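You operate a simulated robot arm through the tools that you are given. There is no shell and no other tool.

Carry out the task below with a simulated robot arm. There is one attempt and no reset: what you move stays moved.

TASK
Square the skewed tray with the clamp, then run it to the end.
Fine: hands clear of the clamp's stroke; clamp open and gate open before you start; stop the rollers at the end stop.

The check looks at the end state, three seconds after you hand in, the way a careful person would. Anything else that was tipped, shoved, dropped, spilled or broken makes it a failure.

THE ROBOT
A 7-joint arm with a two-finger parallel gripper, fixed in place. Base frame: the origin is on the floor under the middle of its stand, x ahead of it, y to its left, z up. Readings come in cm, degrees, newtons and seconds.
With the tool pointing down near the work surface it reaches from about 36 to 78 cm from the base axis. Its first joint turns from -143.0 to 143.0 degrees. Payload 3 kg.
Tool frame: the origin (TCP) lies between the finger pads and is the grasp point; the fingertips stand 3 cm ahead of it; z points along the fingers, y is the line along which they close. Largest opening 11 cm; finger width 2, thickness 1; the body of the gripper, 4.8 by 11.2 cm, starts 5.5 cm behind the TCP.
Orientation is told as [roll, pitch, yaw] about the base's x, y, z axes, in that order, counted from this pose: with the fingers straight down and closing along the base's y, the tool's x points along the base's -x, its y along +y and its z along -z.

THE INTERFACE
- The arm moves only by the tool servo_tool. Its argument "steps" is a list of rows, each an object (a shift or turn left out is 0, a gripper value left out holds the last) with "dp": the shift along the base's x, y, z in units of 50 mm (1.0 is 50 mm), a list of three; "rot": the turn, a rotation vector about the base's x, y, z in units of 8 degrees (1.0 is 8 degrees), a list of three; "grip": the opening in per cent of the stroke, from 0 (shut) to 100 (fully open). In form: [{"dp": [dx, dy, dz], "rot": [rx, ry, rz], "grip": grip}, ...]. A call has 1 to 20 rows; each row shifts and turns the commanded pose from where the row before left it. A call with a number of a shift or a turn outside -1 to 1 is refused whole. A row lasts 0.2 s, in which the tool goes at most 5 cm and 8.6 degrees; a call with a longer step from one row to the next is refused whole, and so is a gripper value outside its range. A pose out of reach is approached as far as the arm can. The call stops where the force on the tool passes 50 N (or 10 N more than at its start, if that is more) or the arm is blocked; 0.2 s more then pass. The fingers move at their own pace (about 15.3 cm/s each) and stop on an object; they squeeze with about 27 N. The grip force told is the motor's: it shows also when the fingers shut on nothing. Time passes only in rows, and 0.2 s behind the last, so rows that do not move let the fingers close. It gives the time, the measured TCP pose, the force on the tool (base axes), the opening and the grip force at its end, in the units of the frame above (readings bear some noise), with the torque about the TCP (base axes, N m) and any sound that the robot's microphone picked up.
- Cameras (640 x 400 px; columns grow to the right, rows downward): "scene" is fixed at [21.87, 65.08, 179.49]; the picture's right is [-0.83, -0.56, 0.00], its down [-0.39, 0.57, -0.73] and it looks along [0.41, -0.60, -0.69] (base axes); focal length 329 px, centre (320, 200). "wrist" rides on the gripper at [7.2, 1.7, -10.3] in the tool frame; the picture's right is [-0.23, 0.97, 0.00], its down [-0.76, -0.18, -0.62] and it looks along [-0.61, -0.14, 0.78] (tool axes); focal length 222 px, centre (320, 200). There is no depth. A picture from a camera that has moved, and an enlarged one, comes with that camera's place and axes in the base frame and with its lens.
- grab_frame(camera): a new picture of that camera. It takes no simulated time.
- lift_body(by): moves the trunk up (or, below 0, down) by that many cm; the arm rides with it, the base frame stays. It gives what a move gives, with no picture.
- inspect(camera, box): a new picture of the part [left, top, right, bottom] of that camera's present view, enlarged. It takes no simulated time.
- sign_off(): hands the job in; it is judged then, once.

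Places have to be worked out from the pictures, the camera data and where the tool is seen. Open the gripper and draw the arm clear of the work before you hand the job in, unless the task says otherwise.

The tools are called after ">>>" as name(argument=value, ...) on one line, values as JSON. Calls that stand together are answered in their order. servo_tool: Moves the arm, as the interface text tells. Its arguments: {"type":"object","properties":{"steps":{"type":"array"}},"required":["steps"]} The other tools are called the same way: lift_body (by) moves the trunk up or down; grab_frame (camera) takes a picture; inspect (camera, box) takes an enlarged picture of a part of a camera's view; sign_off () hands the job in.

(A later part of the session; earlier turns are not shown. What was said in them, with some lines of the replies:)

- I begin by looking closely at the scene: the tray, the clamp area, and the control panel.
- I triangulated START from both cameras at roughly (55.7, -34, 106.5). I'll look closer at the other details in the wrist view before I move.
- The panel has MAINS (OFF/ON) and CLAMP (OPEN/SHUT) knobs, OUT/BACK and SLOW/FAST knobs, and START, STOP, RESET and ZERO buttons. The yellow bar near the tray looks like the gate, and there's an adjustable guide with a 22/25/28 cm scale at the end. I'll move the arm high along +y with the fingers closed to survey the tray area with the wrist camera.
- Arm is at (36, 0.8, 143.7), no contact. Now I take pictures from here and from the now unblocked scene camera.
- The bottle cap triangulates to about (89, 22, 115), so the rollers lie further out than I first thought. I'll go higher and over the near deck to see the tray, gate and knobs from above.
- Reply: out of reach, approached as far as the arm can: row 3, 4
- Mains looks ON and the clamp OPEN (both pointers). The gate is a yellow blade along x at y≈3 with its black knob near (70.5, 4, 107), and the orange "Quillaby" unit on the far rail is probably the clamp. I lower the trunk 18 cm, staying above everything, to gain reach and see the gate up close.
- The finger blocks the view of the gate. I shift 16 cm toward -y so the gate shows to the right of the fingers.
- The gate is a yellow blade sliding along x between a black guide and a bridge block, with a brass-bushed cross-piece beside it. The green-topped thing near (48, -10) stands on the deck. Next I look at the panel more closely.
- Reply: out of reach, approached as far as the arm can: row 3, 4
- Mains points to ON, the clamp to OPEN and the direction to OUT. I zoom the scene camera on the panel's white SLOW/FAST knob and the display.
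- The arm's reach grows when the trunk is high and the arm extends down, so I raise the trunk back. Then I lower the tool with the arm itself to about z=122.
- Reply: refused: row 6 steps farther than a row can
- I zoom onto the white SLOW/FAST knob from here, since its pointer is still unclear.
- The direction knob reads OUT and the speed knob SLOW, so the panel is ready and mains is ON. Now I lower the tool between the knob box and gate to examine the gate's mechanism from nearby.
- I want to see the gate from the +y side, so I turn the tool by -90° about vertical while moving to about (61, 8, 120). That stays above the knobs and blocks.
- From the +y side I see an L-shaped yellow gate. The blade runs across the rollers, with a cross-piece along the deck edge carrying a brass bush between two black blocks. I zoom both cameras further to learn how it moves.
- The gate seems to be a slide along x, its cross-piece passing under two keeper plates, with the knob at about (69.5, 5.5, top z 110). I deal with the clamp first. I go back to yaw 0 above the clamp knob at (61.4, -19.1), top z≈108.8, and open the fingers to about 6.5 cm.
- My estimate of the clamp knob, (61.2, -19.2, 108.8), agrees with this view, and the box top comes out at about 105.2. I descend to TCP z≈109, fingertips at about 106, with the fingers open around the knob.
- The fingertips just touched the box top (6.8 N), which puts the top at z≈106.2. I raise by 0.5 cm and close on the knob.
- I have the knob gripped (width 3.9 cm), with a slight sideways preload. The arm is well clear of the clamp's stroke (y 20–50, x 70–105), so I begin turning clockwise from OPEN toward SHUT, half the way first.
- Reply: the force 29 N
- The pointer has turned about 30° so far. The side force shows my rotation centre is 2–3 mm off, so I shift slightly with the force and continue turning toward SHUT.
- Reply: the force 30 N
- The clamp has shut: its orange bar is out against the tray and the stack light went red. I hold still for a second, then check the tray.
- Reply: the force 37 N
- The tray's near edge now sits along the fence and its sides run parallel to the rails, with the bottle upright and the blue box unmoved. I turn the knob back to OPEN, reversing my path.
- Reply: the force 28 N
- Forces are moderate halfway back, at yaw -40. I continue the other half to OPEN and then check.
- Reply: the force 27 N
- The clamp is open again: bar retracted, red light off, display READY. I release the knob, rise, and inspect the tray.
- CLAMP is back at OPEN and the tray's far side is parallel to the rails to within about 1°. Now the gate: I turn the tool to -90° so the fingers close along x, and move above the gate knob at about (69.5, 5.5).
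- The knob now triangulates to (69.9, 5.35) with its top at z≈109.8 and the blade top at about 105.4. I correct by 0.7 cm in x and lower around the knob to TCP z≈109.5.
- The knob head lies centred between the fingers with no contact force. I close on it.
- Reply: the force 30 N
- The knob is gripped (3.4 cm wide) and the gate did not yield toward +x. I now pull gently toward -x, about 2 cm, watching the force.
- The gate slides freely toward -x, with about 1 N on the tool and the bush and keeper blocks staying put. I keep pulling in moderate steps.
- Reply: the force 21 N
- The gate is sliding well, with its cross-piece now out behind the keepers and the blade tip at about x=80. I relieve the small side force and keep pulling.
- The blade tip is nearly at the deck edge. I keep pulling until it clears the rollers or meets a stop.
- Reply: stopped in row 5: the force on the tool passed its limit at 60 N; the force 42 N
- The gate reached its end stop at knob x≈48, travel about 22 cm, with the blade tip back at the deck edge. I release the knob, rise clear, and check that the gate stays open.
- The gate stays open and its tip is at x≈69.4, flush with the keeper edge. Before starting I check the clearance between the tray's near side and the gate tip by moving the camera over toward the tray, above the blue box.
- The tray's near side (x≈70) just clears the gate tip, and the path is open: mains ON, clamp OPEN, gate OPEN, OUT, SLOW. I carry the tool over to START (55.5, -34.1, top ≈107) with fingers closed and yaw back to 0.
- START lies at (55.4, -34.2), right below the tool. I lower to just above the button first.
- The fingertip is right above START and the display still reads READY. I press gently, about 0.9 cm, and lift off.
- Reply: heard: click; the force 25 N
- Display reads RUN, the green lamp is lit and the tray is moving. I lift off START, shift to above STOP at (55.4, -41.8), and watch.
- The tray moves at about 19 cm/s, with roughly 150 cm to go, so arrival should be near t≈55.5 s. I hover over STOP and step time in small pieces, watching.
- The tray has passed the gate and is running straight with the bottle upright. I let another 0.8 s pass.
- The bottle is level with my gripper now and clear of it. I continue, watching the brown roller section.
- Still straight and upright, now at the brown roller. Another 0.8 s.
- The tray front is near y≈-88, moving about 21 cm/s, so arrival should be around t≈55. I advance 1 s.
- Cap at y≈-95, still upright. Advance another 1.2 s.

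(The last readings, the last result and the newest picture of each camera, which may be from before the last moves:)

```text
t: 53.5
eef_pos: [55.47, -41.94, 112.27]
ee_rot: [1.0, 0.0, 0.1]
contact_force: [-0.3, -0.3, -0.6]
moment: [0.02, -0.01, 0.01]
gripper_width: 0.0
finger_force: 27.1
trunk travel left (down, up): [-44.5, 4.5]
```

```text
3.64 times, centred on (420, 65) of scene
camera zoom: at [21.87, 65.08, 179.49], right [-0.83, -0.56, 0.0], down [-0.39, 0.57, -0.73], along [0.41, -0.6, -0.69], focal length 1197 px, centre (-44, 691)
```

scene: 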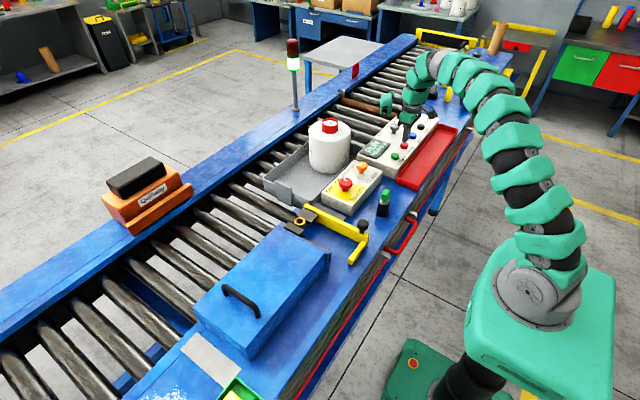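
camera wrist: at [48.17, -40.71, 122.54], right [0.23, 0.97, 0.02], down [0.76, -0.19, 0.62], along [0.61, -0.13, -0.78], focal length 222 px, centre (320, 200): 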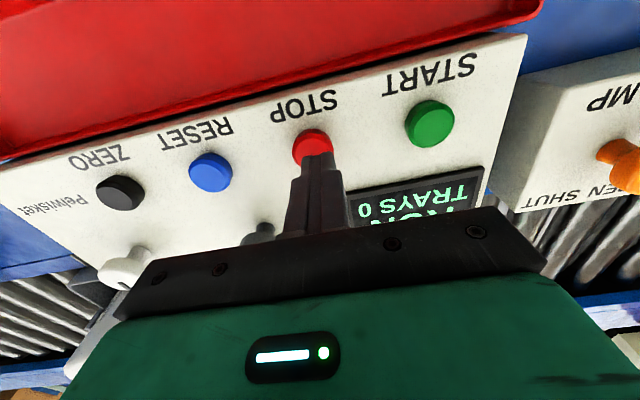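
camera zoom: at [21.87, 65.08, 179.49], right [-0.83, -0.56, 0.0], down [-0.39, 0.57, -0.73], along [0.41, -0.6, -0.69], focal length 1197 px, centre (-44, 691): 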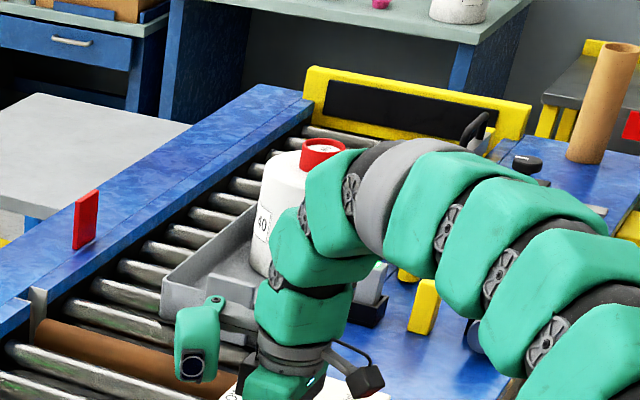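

Cap at y≈-119, so about 1.8 s remain by my estimate. Advance 0.8 s.

>>> servo_tool(steps=[{"dp": [0, 0, 0]}, {"dp": [0, 0, 0]}, {"dp": [0, 0, 0]}])

>>> inspect(camera="scene", box=[340, 10, 500, 120])

```text
t: 54.3
eef_pos: [55.45, -42.02, 112.17]
ee_rot: [1.1, -0.1, 0.0]
contact_force: [-0.1, 0.5, -0.6]
moment: [0.0, -0.01, 0.0]
gripper_width: 0.0
finger_force: 26.4
trunk travel left (down, up): [-44.5, 4.5]
```

```text
3.64 times, centred on (420, 65) of scene
camera zoom: at [21.87, 65.08, 179.49], right [-0.83, -0.56, 0.0], down [-0.39, 0.57, -0.73], along [0.41, -0.6, -0.69], focal length 1197 px, centre (-44, 691)
```

zoom: 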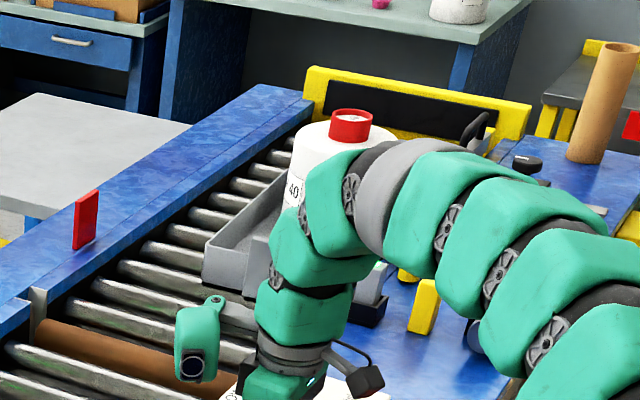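

Cap at y≈-134 and closing on the yellow end stop. I advance in 0.6 s pieces.

>>> servo_tool(steps=[{"dp": [0, 0, 0]}, {"dp": [0, 0, 0]}])

>>> inspect(camera="scene", box=[340, 10, 500, 120])

```text
t: 54.9
eef_pos: [55.45, -41.94, 112.08]
ee_rot: [1.1, -0.1, -0.1]
contact_force: [0.6, 0.3, -0.5]
moment: [0.0, 0.03, 0.0]
gripper_width: 0.0
finger_force: 27.4
trunk travel left (down, up): [-44.5, 4.5]
```

```text
3.64 times, centred on (420, 65) of scene
camera zoom: at [21.87, 65.08, 179.49], right [-0.83, -0.56, 0.0], down [-0.39, 0.57, -0.73], along [0.41, -0.6, -0.69], focal length 1197 px, centre (-44, 691)
```

zoom: 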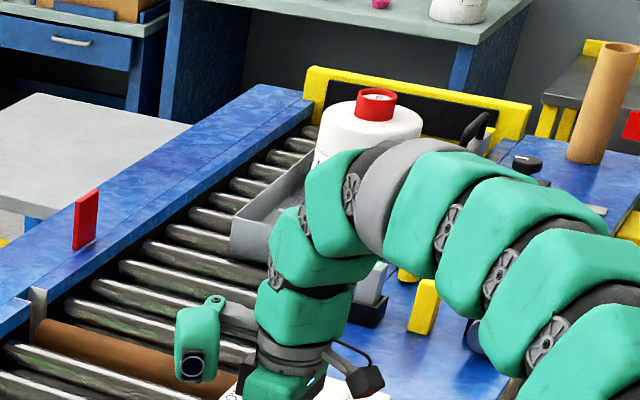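

Cap at y≈-146, so the tray front is near -156 and almost at the stop. I step 0.6 s while lowering the finger to just above STOP.

>>> servo_tool(steps=[{"dp": [0, 0, -0.15]}, {"dp": [0, 0, -0.1]}])

>>> inspect(camera="scene", box=[340, 10, 500, 120])

```text
t: 55.5
eef_pos: [55.56, -42.07, 110.99]
ee_rot: [1.2, 0.1, 0.1]
contact_force: [0.4, -0.3, -0.3]
moment: [0.03, 0.01, -0.01]
gripper_width: 0.0
finger_force: 27.2
trunk travel left (down, up): [-44.5, 4.5]
```

```text
3.64 times, centred on (420, 65) of scene
camera zoom: at [21.87, 65.08, 179.49], right [-0.83, -0.56, 0.0], down [-0.39, 0.57, -0.73], along [0.41, -0.6, -0.69], focal length 1197 px, centre (-44, 691)
```

zoom: 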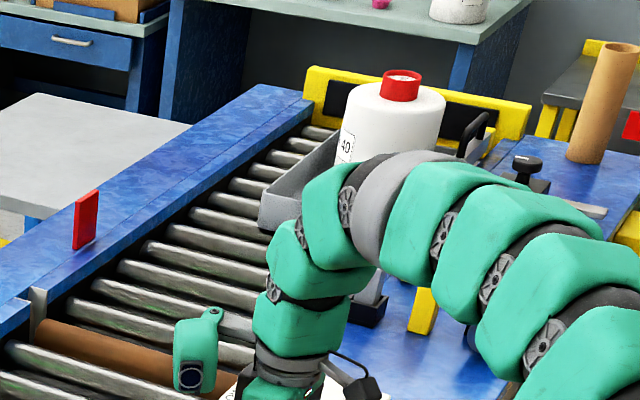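

Still moving (cap now y≈-158). The stop must be slightly further than I estimated, so one more short step.

>>> servo_tool(steps=[{"dp": [0, 0, 0]}])

>>> inspect(camera="scene", box=[340, 10, 500, 120])

```text
t: 55.9
eef_pos: [55.47, -42.1, 111.01]
ee_rot: [1.1, 0.0, 0.0]
contact_force: [0.9, -0.2, 0.5]
moment: [-0.01, 0.01, 0.02]
gripper_width: 0.03
finger_force: 26.8
trunk travel left (down, up): [-44.5, 4.5]
```

```text
3.64 times, centred on (420, 65) of scene
camera zoom: at [21.87, 65.08, 179.49], right [-0.83, -0.56, 0.0], down [-0.39, 0.57, -0.73], along [0.41, -0.6, -0.69], focal length 1197 px, centre (-44, 691)
```

zoom: 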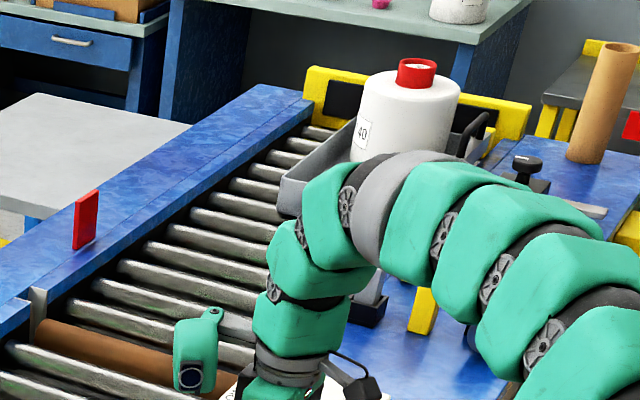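

It moved a bit more; the tray's front is nearly at the yellow stop. Another short step.

>>> servo_tool(steps=[{"dp": [0, 0, 0]}])

>>> inspect(camera="scene", box=[340, 10, 500, 120])

```text
t: 56.3
eef_pos: [55.55, -42.15, 110.82]
ee_rot: [1.0, 0.0, 0.0]
contact_force: [-0.6, -0.3, 0.4]
moment: [-0.01, 0.01, 0.01]
gripper_width: 0.01
finger_force: 26.8
trunk travel left (down, up): [-44.5, 4.5]
```

```text
3.64 times, centred on (420, 65) of scene
camera zoom: at [21.87, 65.08, 179.49], right [-0.83, -0.56, 0.0], down [-0.39, 0.57, -0.73], along [0.41, -0.6, -0.69], focal length 1197 px, centre (-44, 691)
```

zoom: 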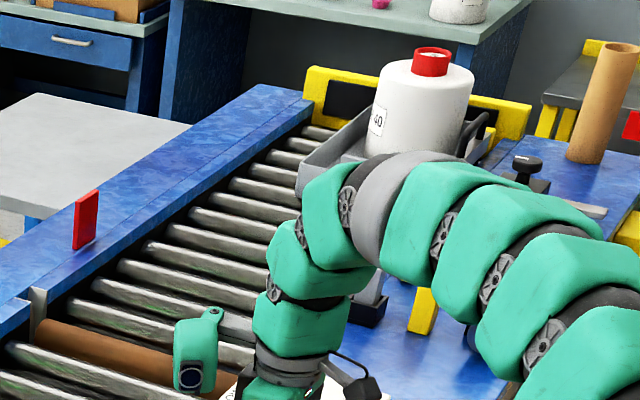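

The tray's far rim now reaches close to the stop's black pad. One more short step.

>>> servo_tool(steps=[{"dp": [0, 0, 0]}])

>>> inspect(camera="scene", box=[400, 10, 490, 75])

>>> inspect(camera="scene", box=[340, 10, 500, 120])

```text
t: 56.7
eef_pos: [55.47, -42.17, 110.86]
ee_rot: [1.1, 0.0, -0.1]
contact_force: [0.1, -0.4, -0.1]
moment: [-0.03, 0.02, 0.04]
gripper_width: 0.0
finger_force: 27.0
trunk travel left (down, up): [-44.5, 4.5]
```

```text
6.15 times, centred on (445, 42) of scene
camera zoom: at [21.87, 65.08, 179.49], right [-0.83, -0.56, 0.0], down [-0.39, 0.57, -0.73], along [0.41, -0.6, -0.69], focal length 2025 px, centre (-449, 1169)
```

zoom: 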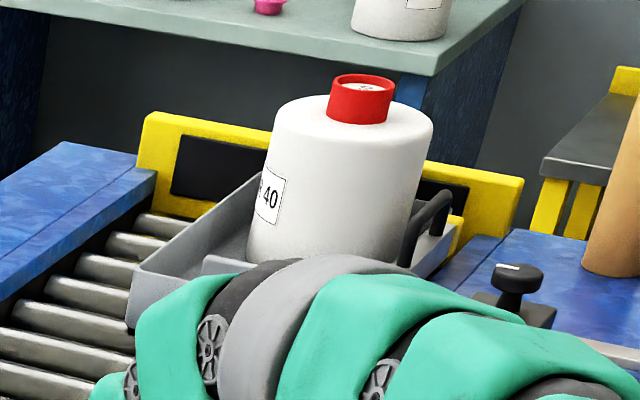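

```text
3.64 times, centred on (420, 65) of scene
camera zoom: at [21.87, 65.08, 179.49], right [-0.83, -0.56, 0.0], down [-0.39, 0.57, -0.73], along [0.41, -0.6, -0.69], focal length 1197 px, centre (-44, 691)
```

zoom: 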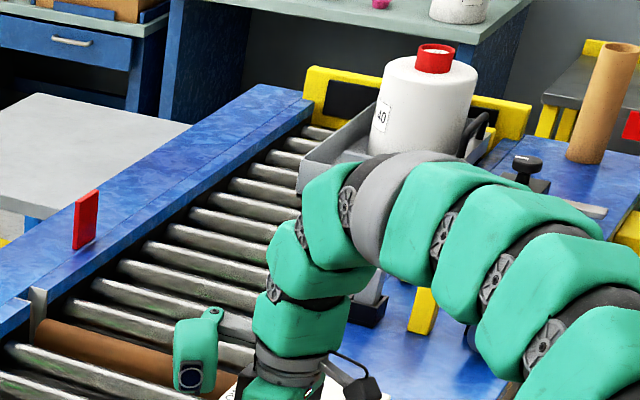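

The tray's rear corner no longer advances, so it is against the end stop. I press STOP now.

>>> servo_tool(steps=[{"dp": [0, 0, -0.14]}, {"dp": [0, 0, -0.1]}, {"dp": [0, 0, 0]}])

>>> inspect(camera="scene", box=[360, 100, 450, 180])

>>> grab_frame(camera="scene")

>>> inspect(camera="scene", box=[400, 10, 490, 75])

```text
t: 57.5
eef_pos: [55.29, -42.15, 110.0]
ee_rot: [0.9, -0.2, 0.0]
contact_force: [5.8, -4.6, 14.8]
moment: [-0.14, -0.14, -0.02]
gripper_width: 0.0
finger_force: 26.5
trunk travel left (down, up): [-44.5, 4.5]
heard: click
```

```text
5.00 times, centred on (405, 140) of scene
camera zoom: at [21.87, 65.08, 179.49], right [-0.83, -0.56, 0.0], down [-0.39, 0.57, -0.73], along [0.41, -0.6, -0.69], focal length 1645 px, centre (-105, 500)
```

zoom: 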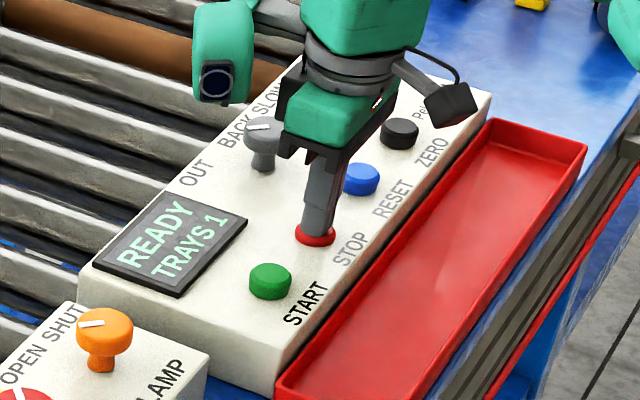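

```text
taken
```

scene: 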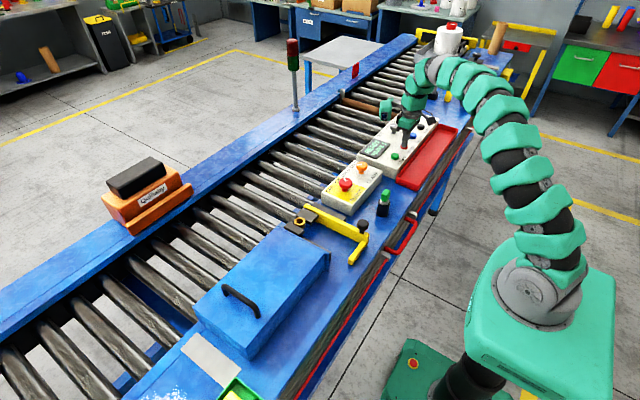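

```text
6.15 times, centred on (445, 42) of scene
camera zoom: at [21.87, 65.08, 179.49], right [-0.83, -0.56, 0.0], down [-0.39, 0.57, -0.73], along [0.41, -0.6, -0.69], focal length 2025 px, centre (-449, 1169)
```

zoom: 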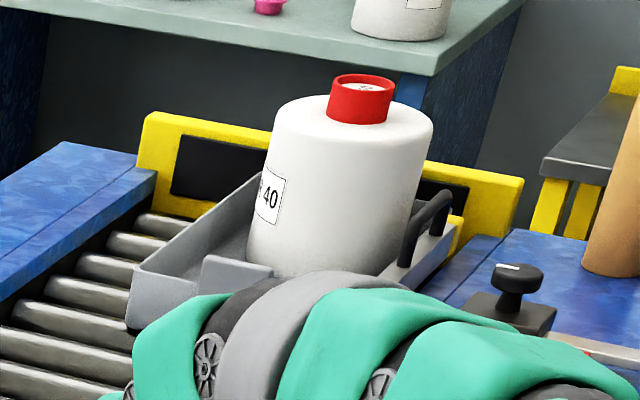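

STOP worked: display shows READY, TRAYS 1, the lamp is off and the tray is at the end stop with the bottle upright. I lift off, retract toward the start pose with the gripper open, and verify.

>>> servo_tool(steps=[{"dp": [0, 0, 0.6]}, {"dp": [0, 0, 1]}, {"dp": [0, 0, 1], "grip": 100}, {"dp": [-0.6, 0.2, 0.7]}, {"dp": [-0.8, 0.3, 0.4]}, {"dp": [-0.8, 0.4, 0.4]}, {"dp": [-0.8, 0.4, 0.4]}, {"dp": [-0.8, 0.3, 0.4]}, {"dp": [0, 0, 0]}])

>>> grab_frame(camera="scene")

>>> grab_frame(camera="wrist")

>>> inspect(camera="wrist", box=[0, 140, 200, 340])

>>> inspect(camera="scene", box=[390, 10, 500, 90])

```text
t: 59.5
eef_pos: [36.18, -33.91, 134.44]
ee_rot: [0.9, -0.1, 0.0]
contact_force: [-0.1, 0.3, 0.2]
moment: [-0.01, -0.05, 0.0]
gripper_width: 11.01
finger_force: 0.1
trunk travel left (down, up): [-44.5, 4.5]
```

```text
taken
```

scene: 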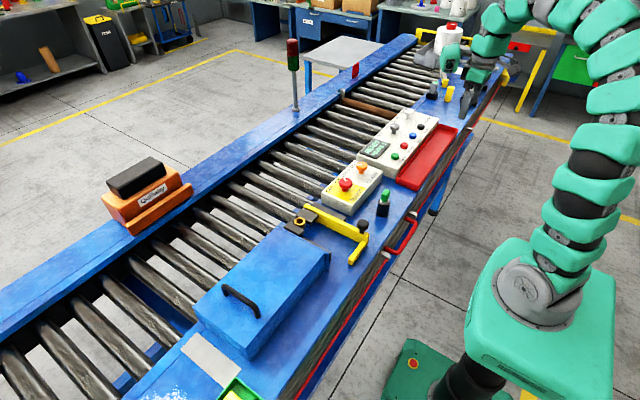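

```text
taken
camera wrist: at [28.9, -32.59, 144.76], right [0.23, 0.97, 0.02], down [0.76, -0.19, 0.62], along [0.61, -0.13, -0.78], focal length 222 px, centre (320, 200)
```

wrist: 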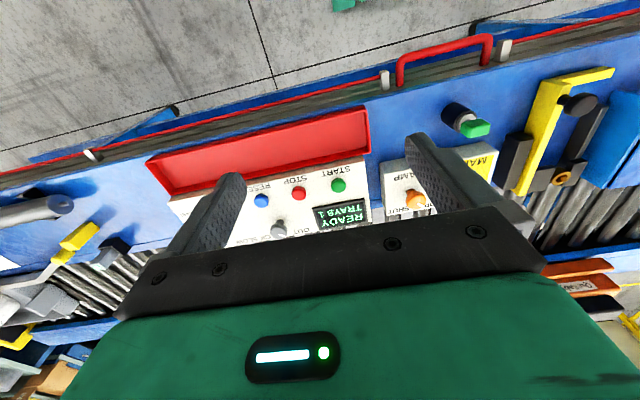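

```text
2.00 times, centred on (100, 240) of wrist
camera zoom: at [28.9, -32.59, 144.76], right [0.23, 0.97, 0.02], down [0.76, -0.19, 0.62], along [0.61, -0.13, -0.78], focal length 444 px, centre (760, 120)
```

zoom: 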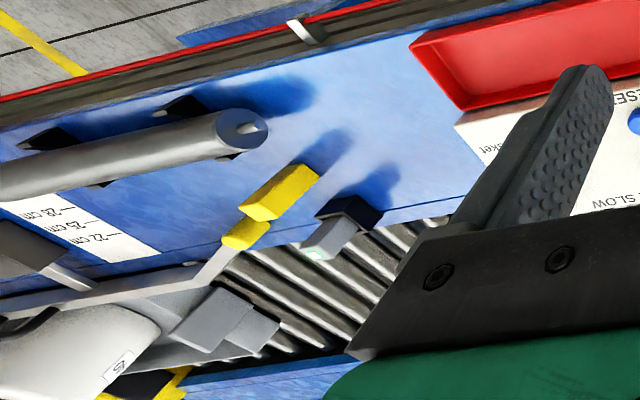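

```text
5.00 times, centred on (445, 50) of scene
camera zoom: at [21.87, 65.08, 179.49], right [-0.83, -0.56, 0.0], down [-0.39, 0.57, -0.73], along [0.41, -0.6, -0.69], focal length 1645 px, centre (-305, 950)
```

zoom: 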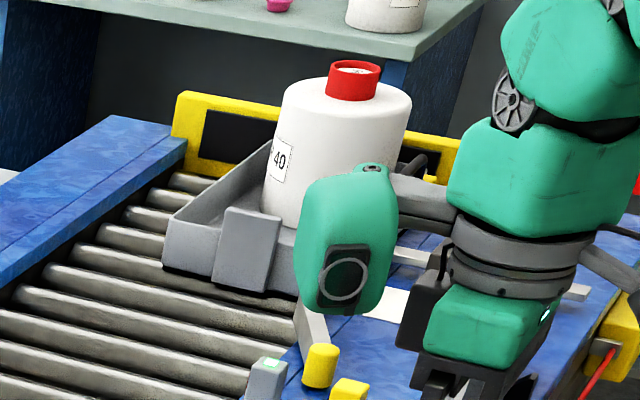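

The tray seems seated, but my arm hides part of it. I swing the arm toward +y, high and clear, to get an unobstructed look at the end.

>>> servo_tool(steps=[{"dp": [0, 0.9, 0.2]}, {"dp": [0, 0.9, 0.2]}, {"dp": [0, 0.9, 0.2]}, {"dp": [0, 0.9, 0]}, {"dp": [0, 0.9, 0]}, {"dp": [0, 0.9, 0]}, {"dp": [0, 0.9, 0]}, {"dp": [0, 0.9, 0]}, {"dp": [0, 0.9, 0]}, {"dp": [0, 0.9, 0]}, {"dp": [0, 0, 0]}])

>>> grab_frame(camera="scene")

>>> inspect(camera="scene", box=[390, 10, 500, 90])

>>> inspect(camera="scene", box=[340, 90, 450, 200])

```text
t: 61.9
eef_pos: [36.34, 10.86, 136.98]
ee_rot: [1.1, 0.0, 0.1]
contact_force: [0.3, -0.4, 0.2]
moment: [-0.01, 0.0, -0.02]
gripper_width: 10.99
finger_force: 0.2
trunk travel left (down, up): [-44.5, 4.5]
```

```text
taken
```

scene: 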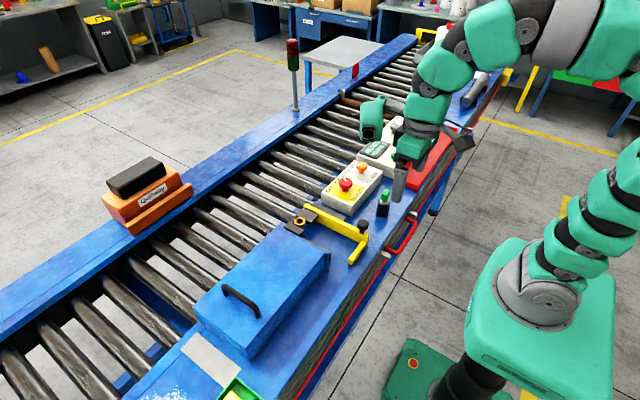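

```text
5.00 times, centred on (445, 50) of scene
camera zoom: at [21.87, 65.08, 179.49], right [-0.83, -0.56, 0.0], down [-0.39, 0.57, -0.73], along [0.41, -0.6, -0.69], focal length 1645 px, centre (-305, 950)
```

zoom: 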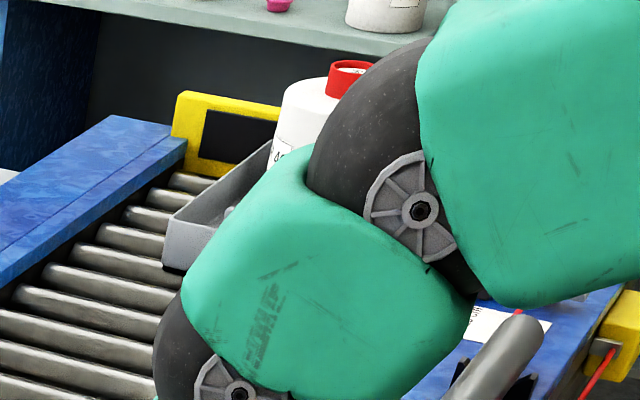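

```text
3.64 times, centred on (395, 145) of scene
camera zoom: at [21.87, 65.08, 179.49], right [-0.83, -0.56, 0.0], down [-0.39, 0.57, -0.73], along [0.41, -0.6, -0.69], focal length 1197 px, centre (47, 400)
```

zoom: 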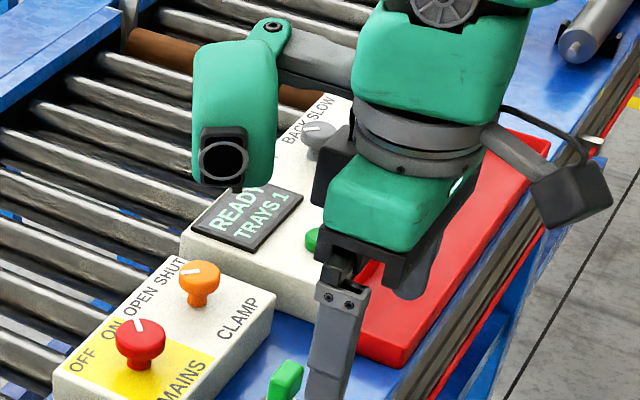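

The arm still blocks the end from here. I move it back and to the -y side, close in to the base and over free floor, out of the camera's line to the end stop.

>>> servo_tool(steps=[{"dp": [0, -0.95, 0]}, {"dp": [0, -0.95, 0]}, {"dp": [0, -0.95, 0]}, {"dp": [0, -0.95, 0]}, {"dp": [0, -0.95, 0]}, {"dp": [0, -0.95, 0]}, {"dp": [0, -0.95, 0]}, {"dp": [0, -0.95, 0]}, {"dp": [0, -0.95, 0]}, {"dp": [-0.7, -0.5, 0]}, {"dp": [-0.7, -0.5, 0]}, {"dp": [-0.7, -0.4, 0]}, {"dp": [-0.7, -0.3, 0]}, {"dp": [-0.7, -0.2, 0]}, {"dp": [0, 0, 0]}])

>>> grab_frame(camera="scene")

>>> inspect(camera="scene", box=[390, 10, 500, 90])

```text
t: 65.1
eef_pos: [18.81, -41.12, 137.37]
ee_rot: [1.1, -0.1, 0.1]
contact_force: [0.3, -0.3, 0.1]
moment: [0.02, -0.01, 0.0]
gripper_width: 11.02
finger_force: 0.1
trunk travel left (down, up): [-44.5, 4.5]
```

```text
taken
```

scene: 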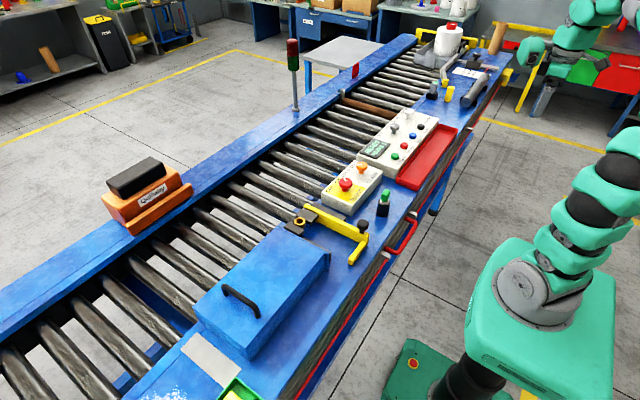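

```text
5.00 times, centred on (445, 50) of scene
camera zoom: at [21.87, 65.08, 179.49], right [-0.83, -0.56, 0.0], down [-0.39, 0.57, -0.73], along [0.41, -0.6, -0.69], focal length 1645 px, centre (-305, 950)
```

zoom: 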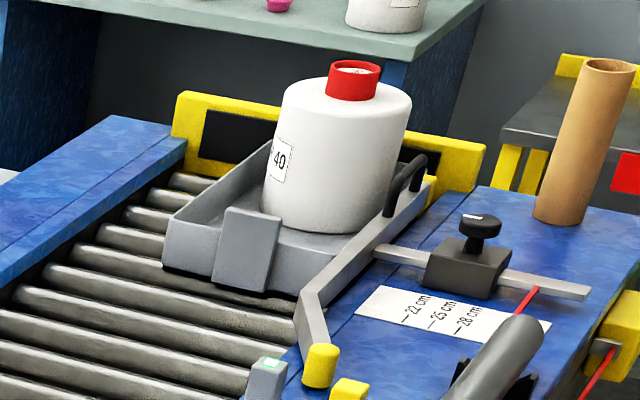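

With a clear view I see the tray straight and against the yellow end stop, bottle upright, and the rollers stopped on READY with TRAYS 1. The clamp and gate are both open, nothing else is disturbed, and the arm is clear with the gripper open. I hand in.

>>> sign_off()

```text
The job is handed in.
```

I squared the tray with the clamp and ran it to the end stop. The job is handed in, and I haven't seen the check's result.

- **Squaring:** I turned the CLAMP knob to SHUT with the arm well clear of the stroke, then back to OPEN. The tray's far side came out parallel to the rails to within about 1°.
- **Gate:** I pulled it fully open before starting. It met its end stop at 60 N, which stopped that move, and it stayed open after I let go.
- **Run:** I pressed START with the direction at OUT and the speed at SLOW. I pressed STOP about a second after the tray stopped advancing at the end stop. The display then read READY and TRAYS 1.
- **End state:** The tray is straight against the stop and the bottle in it is upright. I saw nothing else moved. The gripper is open and the arm is clear, and I left MAINS on as it was.
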